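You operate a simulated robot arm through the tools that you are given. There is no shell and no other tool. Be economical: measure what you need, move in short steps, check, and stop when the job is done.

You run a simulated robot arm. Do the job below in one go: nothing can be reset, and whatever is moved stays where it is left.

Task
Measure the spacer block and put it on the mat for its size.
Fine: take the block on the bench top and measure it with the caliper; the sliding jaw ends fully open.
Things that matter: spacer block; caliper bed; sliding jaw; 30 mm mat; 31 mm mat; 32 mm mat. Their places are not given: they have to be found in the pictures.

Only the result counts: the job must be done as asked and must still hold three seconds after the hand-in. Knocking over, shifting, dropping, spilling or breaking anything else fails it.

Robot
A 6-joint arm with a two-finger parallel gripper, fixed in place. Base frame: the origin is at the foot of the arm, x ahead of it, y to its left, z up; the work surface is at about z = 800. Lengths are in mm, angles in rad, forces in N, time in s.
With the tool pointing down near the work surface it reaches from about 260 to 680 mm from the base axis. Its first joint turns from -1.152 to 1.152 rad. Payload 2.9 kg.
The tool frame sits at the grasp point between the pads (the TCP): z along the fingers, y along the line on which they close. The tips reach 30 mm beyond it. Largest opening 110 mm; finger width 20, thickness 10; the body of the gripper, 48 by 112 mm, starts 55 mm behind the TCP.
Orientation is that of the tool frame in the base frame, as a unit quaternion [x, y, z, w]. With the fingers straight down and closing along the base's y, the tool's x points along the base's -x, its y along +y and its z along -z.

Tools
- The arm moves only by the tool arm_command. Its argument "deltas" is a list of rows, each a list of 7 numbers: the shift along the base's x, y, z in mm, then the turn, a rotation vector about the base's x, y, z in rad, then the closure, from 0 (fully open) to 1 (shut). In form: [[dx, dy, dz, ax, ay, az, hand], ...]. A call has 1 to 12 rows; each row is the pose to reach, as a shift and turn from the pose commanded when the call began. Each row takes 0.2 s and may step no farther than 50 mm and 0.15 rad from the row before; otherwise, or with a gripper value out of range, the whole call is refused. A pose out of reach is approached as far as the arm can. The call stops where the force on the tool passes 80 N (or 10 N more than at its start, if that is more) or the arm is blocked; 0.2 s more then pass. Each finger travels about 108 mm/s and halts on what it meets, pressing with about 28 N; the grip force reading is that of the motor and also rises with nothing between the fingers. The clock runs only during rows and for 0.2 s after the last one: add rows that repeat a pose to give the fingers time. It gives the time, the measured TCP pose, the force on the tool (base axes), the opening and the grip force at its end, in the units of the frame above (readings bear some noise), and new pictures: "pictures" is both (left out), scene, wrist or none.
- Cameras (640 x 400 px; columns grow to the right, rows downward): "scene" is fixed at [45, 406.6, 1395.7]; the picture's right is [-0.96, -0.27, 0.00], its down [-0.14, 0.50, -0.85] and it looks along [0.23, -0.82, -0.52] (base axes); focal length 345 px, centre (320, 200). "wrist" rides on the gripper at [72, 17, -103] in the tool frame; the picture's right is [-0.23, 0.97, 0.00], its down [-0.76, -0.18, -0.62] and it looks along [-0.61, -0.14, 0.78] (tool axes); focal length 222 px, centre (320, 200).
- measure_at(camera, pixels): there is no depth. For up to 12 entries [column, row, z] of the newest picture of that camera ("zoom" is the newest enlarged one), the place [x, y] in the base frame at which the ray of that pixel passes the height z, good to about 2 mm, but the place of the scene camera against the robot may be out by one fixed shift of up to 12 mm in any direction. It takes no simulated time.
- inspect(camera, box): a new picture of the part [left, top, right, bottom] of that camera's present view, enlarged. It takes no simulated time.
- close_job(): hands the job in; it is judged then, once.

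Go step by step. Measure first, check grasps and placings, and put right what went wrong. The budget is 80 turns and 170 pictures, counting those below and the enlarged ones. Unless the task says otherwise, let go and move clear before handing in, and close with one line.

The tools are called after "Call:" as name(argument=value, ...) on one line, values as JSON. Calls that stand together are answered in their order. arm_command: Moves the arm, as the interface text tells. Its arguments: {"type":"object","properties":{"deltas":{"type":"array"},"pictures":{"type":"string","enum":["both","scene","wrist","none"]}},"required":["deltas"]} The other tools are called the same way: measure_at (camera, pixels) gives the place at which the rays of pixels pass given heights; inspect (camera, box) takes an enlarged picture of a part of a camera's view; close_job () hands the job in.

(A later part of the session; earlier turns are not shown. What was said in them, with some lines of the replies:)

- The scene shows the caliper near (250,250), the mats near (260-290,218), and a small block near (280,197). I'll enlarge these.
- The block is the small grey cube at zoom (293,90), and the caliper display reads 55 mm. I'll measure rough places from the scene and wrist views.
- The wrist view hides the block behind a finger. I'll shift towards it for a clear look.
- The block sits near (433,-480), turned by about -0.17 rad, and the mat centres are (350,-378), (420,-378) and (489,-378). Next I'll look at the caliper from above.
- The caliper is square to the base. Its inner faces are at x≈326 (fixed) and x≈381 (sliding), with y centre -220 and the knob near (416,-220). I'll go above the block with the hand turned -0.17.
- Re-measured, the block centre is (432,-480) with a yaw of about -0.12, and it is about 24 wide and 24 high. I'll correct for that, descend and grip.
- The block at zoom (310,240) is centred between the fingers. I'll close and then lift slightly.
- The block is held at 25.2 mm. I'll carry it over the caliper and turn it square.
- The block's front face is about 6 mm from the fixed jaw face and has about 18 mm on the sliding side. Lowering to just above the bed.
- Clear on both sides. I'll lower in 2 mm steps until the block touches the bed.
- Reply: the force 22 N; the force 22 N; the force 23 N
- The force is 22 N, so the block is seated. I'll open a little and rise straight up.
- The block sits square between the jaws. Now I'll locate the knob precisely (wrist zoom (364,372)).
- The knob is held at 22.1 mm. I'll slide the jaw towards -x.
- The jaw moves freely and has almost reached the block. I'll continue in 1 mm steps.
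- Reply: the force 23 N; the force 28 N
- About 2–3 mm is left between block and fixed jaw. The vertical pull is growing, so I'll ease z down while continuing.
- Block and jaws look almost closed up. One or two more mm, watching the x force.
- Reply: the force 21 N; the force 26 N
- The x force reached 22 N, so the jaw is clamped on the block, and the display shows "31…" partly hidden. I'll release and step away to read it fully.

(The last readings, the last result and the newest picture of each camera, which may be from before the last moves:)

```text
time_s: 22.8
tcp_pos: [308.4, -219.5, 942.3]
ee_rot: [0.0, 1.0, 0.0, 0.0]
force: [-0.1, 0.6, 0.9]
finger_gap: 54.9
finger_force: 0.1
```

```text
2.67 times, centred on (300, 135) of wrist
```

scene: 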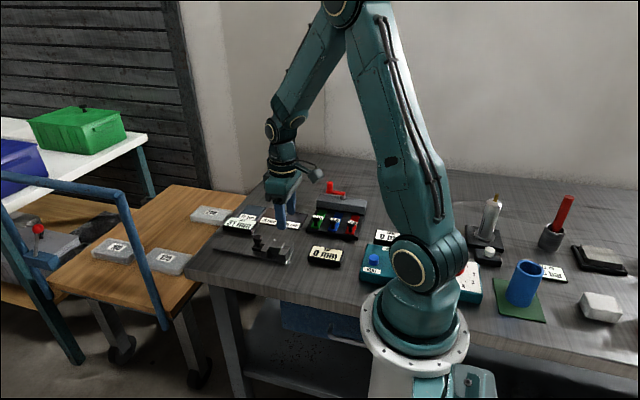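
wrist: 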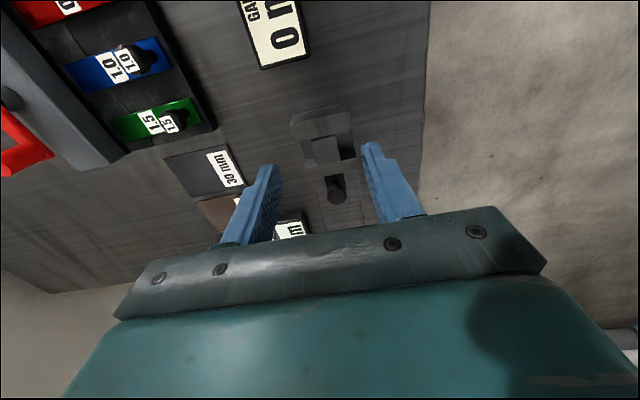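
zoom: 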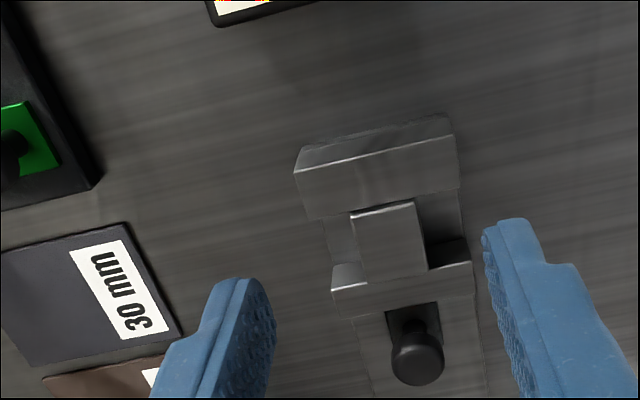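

The display reads SIZE 31 mm, and it showed 31 while clamped too. Next: slide the jaw back to fully open, so I'll locate the knob.

Call:
measure_at(camera="zoom", pixels=[[417, 358, 836], [307, 218, 826], [333, 290, 826], [460, 188, 826], [473, 262, 826]])

```text
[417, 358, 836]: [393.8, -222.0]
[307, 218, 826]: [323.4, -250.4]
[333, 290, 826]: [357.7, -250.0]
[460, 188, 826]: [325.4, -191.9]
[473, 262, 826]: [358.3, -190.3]
```

Call:
arm_command(deltas=[[42, 0, 0, 0, 0, 0, 0.5], [83, -0.5, 0, 0, 0, 0, 0.5], [83, -0.5, -40, 0, 0, 0, 0.5], [83, -0.5, -75, 0, 0, 0, 0.5], [83, -0.5, -90, 0, 0, 0, 0.5], [83, -0.5, -90, 0, 0, 0, 0.75], [83, -0.5, -90, 0, 0, 0, 0.85], [83, -0.5, -90, 0, 0, 0, 0.85], [83, -0.5, -90, 0, 0, 0, 0.85]], pictures="wrist")

Call:
inspect(camera="wrist", box=[200, 30, 440, 210])

```text
time_s: 24.8
tcp_pos: [392.4, -220.4, 852.1]
ee_rot: [-0.001, 1.0, 0.001, 0.0]
force: [0.8, 9.7, -3.0]
finger_gap: 22.2
finger_force: 45.1
```

wrist: 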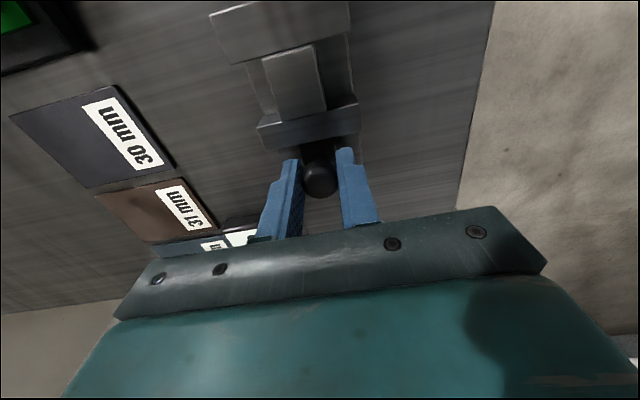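

```text
2.22 times, centred on (320, 120) of wrist
```

zoom: 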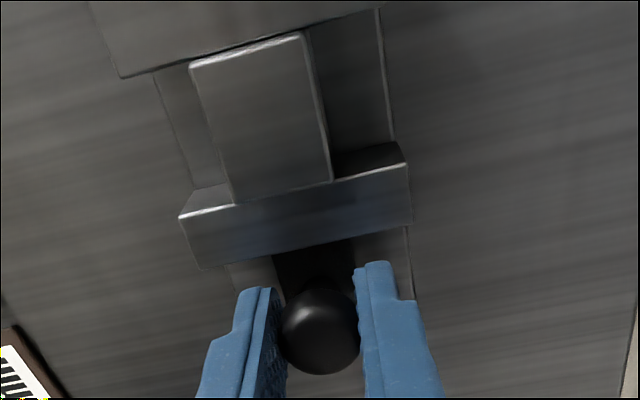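

Gripped. Sliding the jaw back +23 mm, then gently to its stop.

Call:
arm_command(deltas=[[4, 0, 0, 0, 0, 0, 0.85], [8, 0, 0, 0, 0, 0, 0.85], [12, 0, 0, 0, 0, 0, 0.85], [16, 0, 0, 0, 0, 0, 0.85], [20, 0, 0, 0, 0, 0, 0.85], [23, 0, 0, 0, 0, 0, 0.85], [23, 0, 0, 0, 0, 0, 0.85]], pictures="none")

Call:
arm_command(deltas=[[1, 0, 0, 0, 0, 0, 0.85], [2, 0, 0, 0, 0, 0, 0.85], [2, 0, 0, 0, 0, 0, 0.85]], pictures="none")

Call:
arm_command(deltas=[[1, 0, 0, 0, 0, 0, 0.85], [1, 0, 0, 0, 0, 0, 0.85]], pictures="both")

Call:
inspect(camera="scene", box=[210, 195, 310, 270])

```text
time_s: 26.4
tcp_pos: [415.9, -220.4, 851.8]
ee_rot: [0.0, 1.0, 0.001, 0.0]
force: [-1.0, 16.3, -4.6]
finger_gap: 22.1
finger_force: 44.8
```

```text
time_s: 27.2
tcp_pos: [415.8, -220.0, 851.9]
ee_rot: [0.0, 1.0, 0.002, -0.003]
force: [-13.5, 17.9, 1.4]
finger_gap: 21.8
finger_force: 45.0
```

```text
time_s: 27.8
tcp_pos: [415.8, -219.1, 852.4]
ee_rot: [0.001, 1.0, 0.002, -0.004]
force: [-19.9, 16.4, 2.7]
finger_gap: 22.1
finger_force: 44.9
```

scene: 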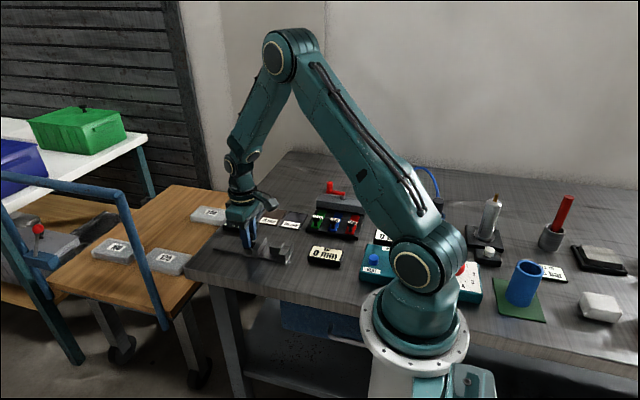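
wrist: 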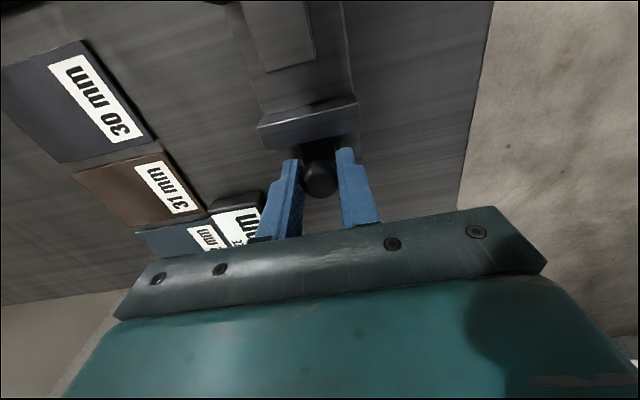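

```text
5.33 times, centred on (260, 232) of scene
```

zoom: 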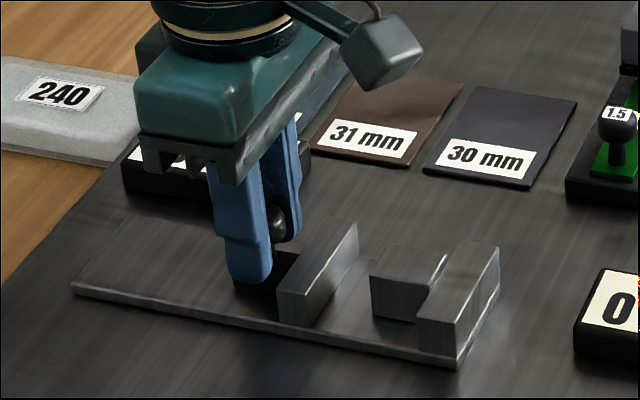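

The jaw is at its stop (x force -20 N). I'll relax, release, rise and move over the block, checking the display.

Call:
arm_command(deltas=[[-2.5, 0, 0, 0, 0, 0, 0.85], [-2.5, 0, 0, 0, 0, 0, 0.65], [-2.5, 0, 0, 0, 0, 0, 0.5], [-2.5, 0, 0, 0, 0, 0, 0.5], [-2.5, 0, 30, 0, 0, 0, 0.5], [-2.5, 0, 60, 0, 0, 0, 0.5], [-40, 0, 65, 0, 0, 0, 0.5], [-78, -0.3, 65, 0, 0, 0, 0.5], [-78, -0.3, 65, 0, 0, 0, 0.5]])

Call:
inspect(camera="scene", box=[210, 195, 310, 270])

Call:
inspect(camera="wrist", box=[200, 60, 440, 210])

```text
time_s: 29.8
tcp_pos: [340.0, -220.3, 917.5]
ee_rot: [0.0, 1.0, 0.0, -0.001]
force: [0.3, 0.4, -1.0]
finger_gap: 55.0
finger_force: 0.1
```

scene: 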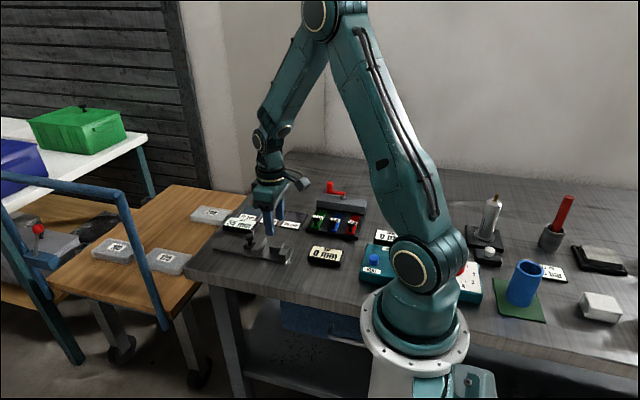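
wrist: 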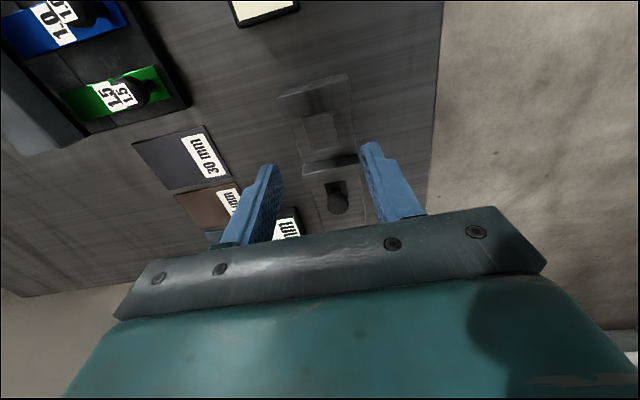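

```text
5.33 times, centred on (260, 232) of scene
```

zoom: 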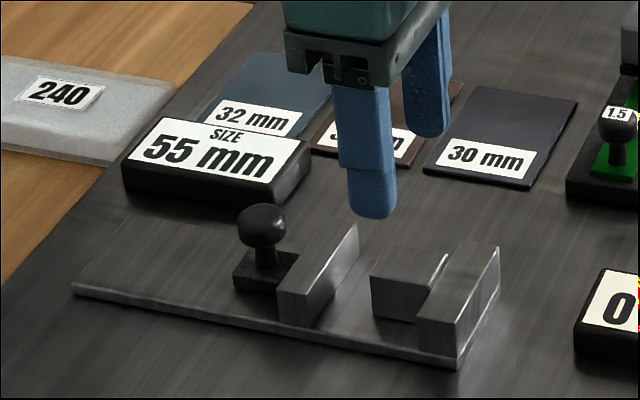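

```text
2.67 times, centred on (320, 135) of wrist
```

zoom: 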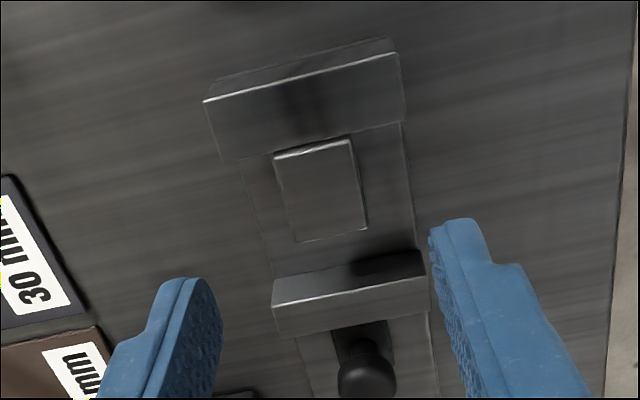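

The display is back to 55 mm. Block pick-up: descend straddling it, grip, shift slightly off the fixed jaw and lift.

Call:
arm_command(deltas=[[2, 0, -30, 0, 0, 0, 0.55], [2, 0, -60, 0, 0, 0, 0.55], [2, 0, -75, 0, 0, 0, 0.55], [2, 0, -75, 0, 0, 0, 0.7], [2, 0, -75, 0, 0, 0, 0.85], [2, 0, -75, 0, 0, 0, 1], [2, 0, -75, 0, 0, 0, 1]], pictures="wrist")

Call:
arm_command(deltas=[[3, 0, 1, 0, 0, 0, 1], [3, 0, 12, 0, 0, 0, 1], [3, 0, 40, 0, 0, 0, 1], [3, 0, 75, 0, 0, 0, 1], [3, 0, 75, 0, 0, 0, 1]])

Call:
inspect(camera="scene", box=[210, 195, 310, 270])

Call:
inspect(camera="wrist", box=[200, 60, 440, 210])

```text
time_s: 31.4
tcp_pos: [342.7, -221.2, 841.4]
ee_rot: [0.0, 1.0, 0.001, 0.0]
force: [1.8, 0.5, -0.3]
finger_gap: 25.3
finger_force: 28.1
```

wrist: 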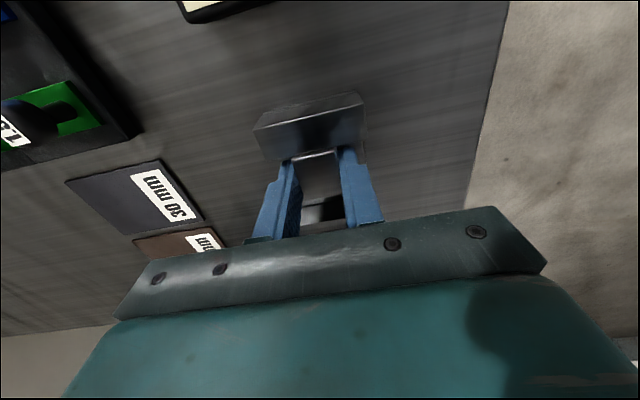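

```text
time_s: 32.6
tcp_pos: [346.4, -221.1, 916.2]
ee_rot: [0.0, 1.0, 0.001, 0.001]
force: [0.3, -0.1, -1.4]
finger_gap: 25.5
finger_force: 27.8
```

scene: 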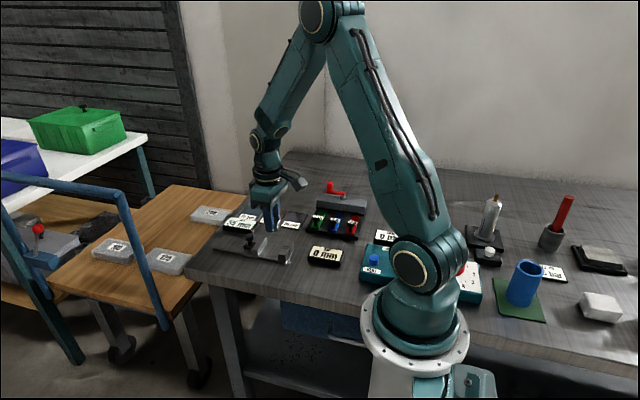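
wrist: 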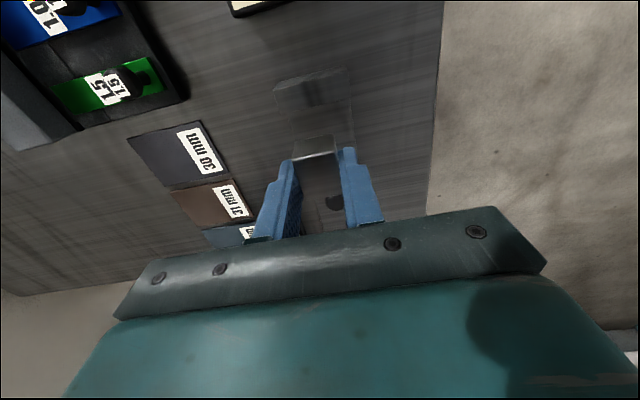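

```text
5.33 times, centred on (260, 232) of scene
```

zoom: 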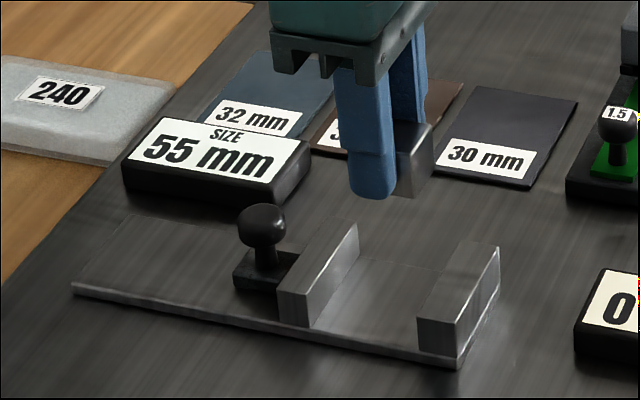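

```text
2.67 times, centred on (320, 135) of wrist
```

zoom: 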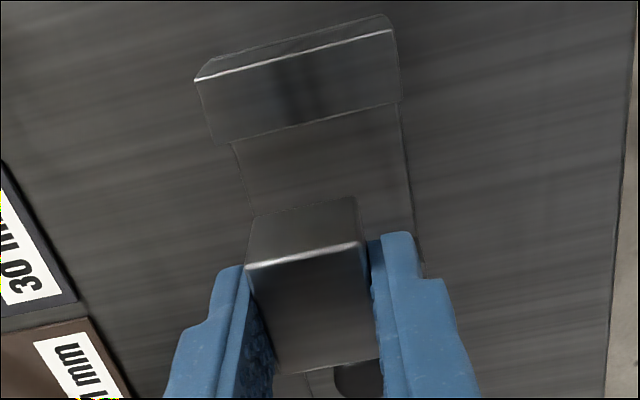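

The block is held and the caliper is clear. Carrying it to the 31 mm mat centre (420,-378).

Call:
arm_command(deltas=[[15, -38, 5, 0, 0, 0, 1], [35, -78, 5, 0, 0, 0, 1], [55, -118, 5, 0, 0, 0, 1], [75, -157, 0, 0, 0, 0, 1], [75, -157, -30, 0, 0, 0, 1], [75, -157, -55, 0, 0, 0, 1], [75, -157, -55, 0, 0, 0, 1]])

Call:
inspect(camera="wrist", box=[200, 60, 440, 210])

Call:
inspect(camera="scene", box=[210, 185, 310, 260])

```text
time_s: 34.2
tcp_pos: [420.1, -378.2, 861.7]
ee_rot: [0.001, 1.0, 0.0, 0.0]
force: [0.0, 0.7, -2.0]
finger_gap: 25.2
finger_force: 27.9
```

scene: 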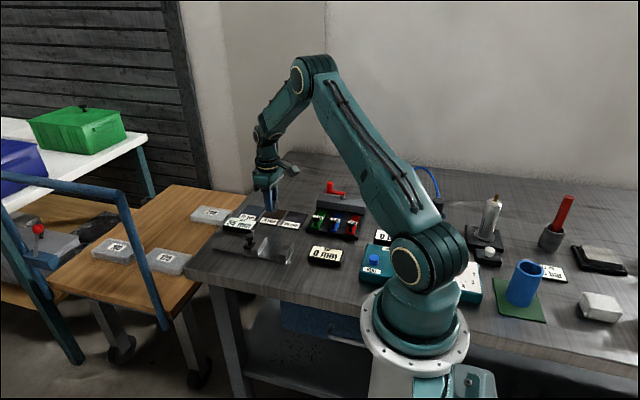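
wrist: 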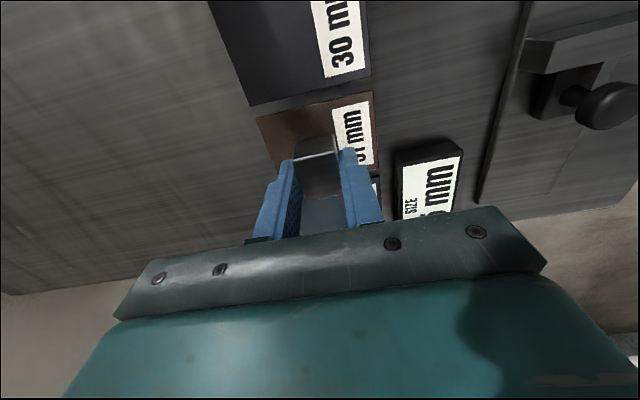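

```text
2.67 times, centred on (320, 135) of wrist
```

zoom: 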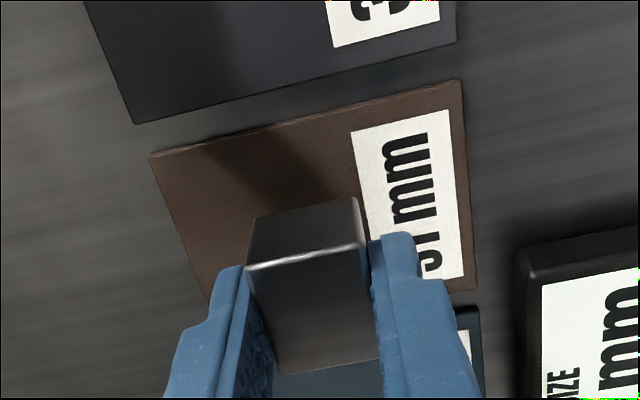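

```text
5.33 times, centred on (260, 222) of scene
```

zoom: 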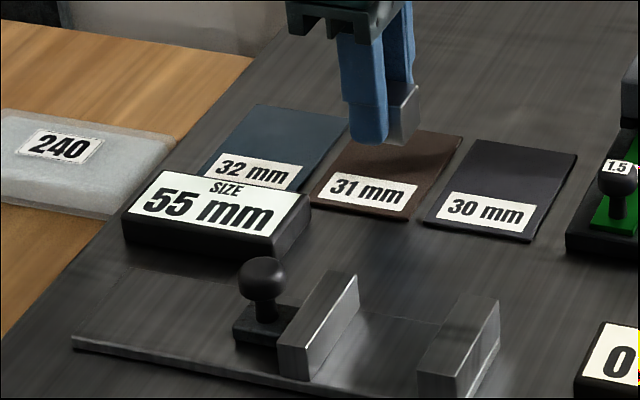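

The block is over the 31 mm mat. Lowering gently.

Call:
measure_at(camera="zoom", pixels=[[210, 155, 801]])

Call:
measure_at(camera="wrist", pixels=[[256, 118, 801], [373, 90, 801], [378, 168, 801]])

Call:
arm_command(deltas=[[0, 0, -10, 0, 0, 0, 1], [0, 0, -19, 0, 0, 0, 1], [0, 0, -22, 0, 0, 0, 1], [0, 0, -22, 0, 0, 0, 1]], pictures="none")

Call:
arm_command(deltas=[[0, 0, -1.5, 0, 0, 0, 1], [0, 0, -1.5, 0, 0, 0, 1]], pictures="wrist")

```text
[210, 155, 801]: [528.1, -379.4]
```

```text
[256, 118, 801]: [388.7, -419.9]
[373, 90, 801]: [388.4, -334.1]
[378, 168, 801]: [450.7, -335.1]
```

```text
time_s: 35.2
tcp_pos: [419.4, -377.1, 839.3]
ee_rot: [-0.001, 1.0, 0.0, 0.0]
force: [0.4, -0.8, -1.2]
finger_gap: 25.4
finger_force: 27.8
```

```text
time_s: 35.8
tcp_pos: [420.1, -378.9, 839.4]
ee_rot: [0.0, 1.0, 0.0, 0.0]
force: [-0.6, 0.8, -1.1]
finger_gap: 25.2
finger_force: 27.4
```

wrist: 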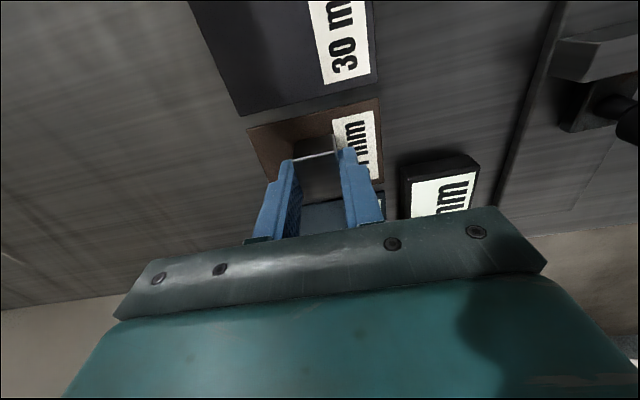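

No contact yet, so I'll continue in small steps.

Call:
arm_command(deltas=[[0, 0, -1.5, 0, 0, 0, 1], [0, 0, -1.5, 0, 0, 0, 1]], pictures="none")

Call:
arm_command(deltas=[[0, 0, -1, 0, 0, 0, 1], [0, 0, -1, 0, 0, 0, 1]], pictures="none")

Call:
arm_command(deltas=[[0, 0, -1, 0, 0, 0, 1], [0, 0, -1, 0, 0, 0, 1]], pictures="none")

```text
time_s: 36.4
tcp_pos: [419.7, -377.8, 837.8]
ee_rot: [0.0, 1.0, 0.0, 0.0]
force: [0.2, 0.9, -1.3]
finger_gap: 25.2
finger_force: 27.8
```

```text
time_s: 37.0
tcp_pos: [421.8, -377.9, 836.6]
ee_rot: [0.0, 1.0, 0.0, 0.0]
force: [-2.2, 1.9, 9.1]
finger_gap: 25.5
finger_force: 28.0
```

```text
time_s: 37.6
tcp_pos: [420.8, -376.9, 836.5]
ee_rot: [0.0, 1.0, -0.002, 0.001]
force: [-4.2, 4.7, 21.9]
finger_gap: 25.8
finger_force: 27.8
```

Touchdown (22 N). Back off 1 mm, release and rise clear.

Call:
arm_command(deltas=[[0, 0, 1, 0, 0, 0, 1], [0, 0, 1, 0, 0, 0, 0.7], [0, 0, 1, 0, 0, 0, 0.6], [0, 0, 1, 0, 0, 0, 0.6], [0, 0, 30, 0, 0, 0, 0.6], [0, 0, 70, 0, 0, 0, 0.6], [-40, 10, 110, 0, 0, 0, 0.5], [-80, 20, 130, 0, 0, 0, 0.3], [-120, 30, 150, 0, 0, 0, 0.3], [-120, 30, 150, 0, 0, 0, 0.3]])

Call:
inspect(camera="scene", box=[210, 185, 310, 260])

Call:
inspect(camera="wrist", box=[200, 60, 440, 210])

```text
refused: row 7 steps farther than a row can; nothing moved
```

```text
5.33 times, centred on (260, 222) of scene
```

zoom: 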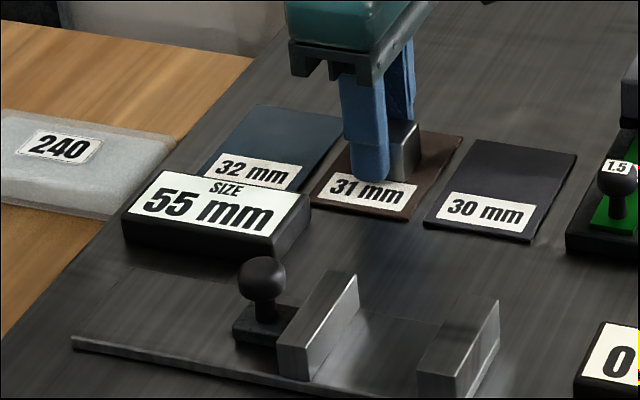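

```text
2.67 times, centred on (320, 135) of wrist
```

zoom: 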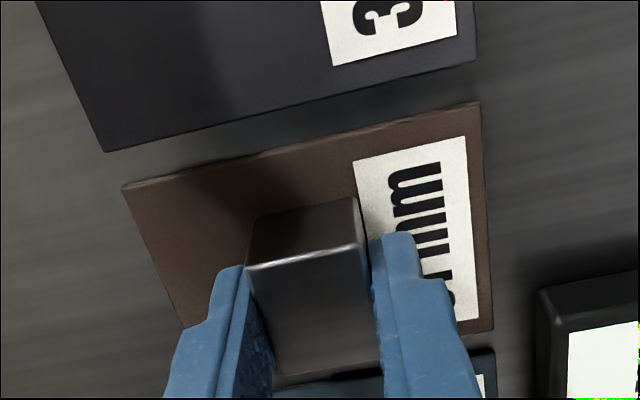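

The call was refused because one row stepped too far; the block is on the 31 mm mat but still held. Repeating with shorter steps.

Call:
arm_command(deltas=[[0, 0, 1, 0, 0, 0, 1], [0, 0, 1, 0, 0, 0, 0.7], [0, 0, 1, 0, 0, 0, 0.6], [0, 0, 1, 0, 0, 0, 0.6], [0, 0, 30, 0, 0, 0, 0.6], [0, 0, 70, 0, 0, 0, 0.6], [-30, 5, 90, 0, 0, 0, 0.5], [-65, 10, 110, 0, 0, 0, 0.5], [-100, 15, 130, 0, 0, 0, 0.5], [-100, 15, 130, 0, 0, 0, 0.5]])

Call:
inspect(camera="scene", box=[210, 185, 310, 260])

Call:
inspect(camera="wrist", box=[200, 60, 440, 210])

```text
time_s: 39.8
tcp_pos: [318.8, -363.3, 963.9]
ee_rot: [0.0, 1.0, 0.0, 0.001]
force: [0.2, -0.4, 0.2]
finger_gap: 55.2
finger_force: 0.2
```

scene: 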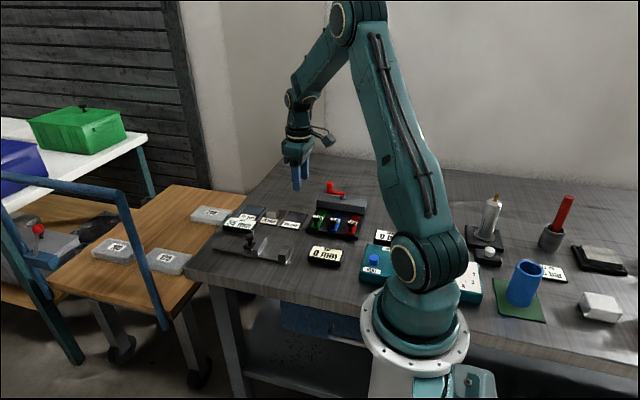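
wrist: 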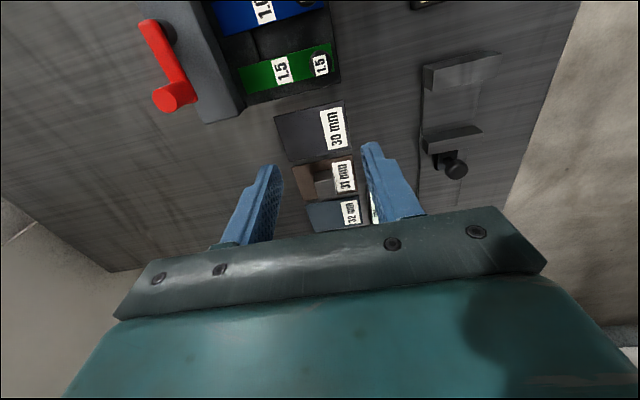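

```text
5.33 times, centred on (260, 222) of scene
```

zoom: 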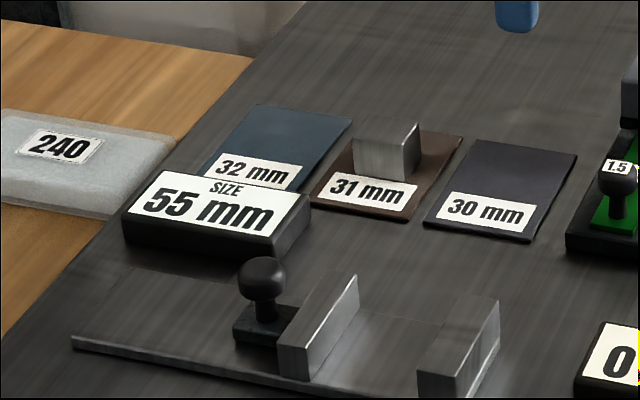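

```text
2.67 times, centred on (320, 135) of wrist
```

zoom: 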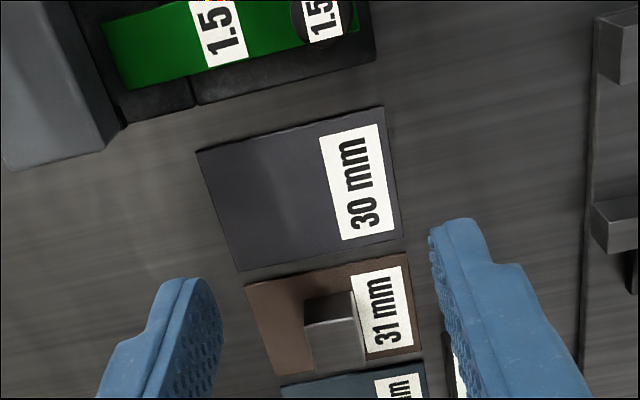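

The block rests well inside the 31 mm mat, the display reads 55 mm with the jaw open, and the arm is clear, so I'm handing in.

Call:
close_job()

```text
The job is handed in.
```

The spacer block measured 31 mm and is on the 31 mm mat. The sliding jaw is fully open again at 55 mm, and the job is handed in.
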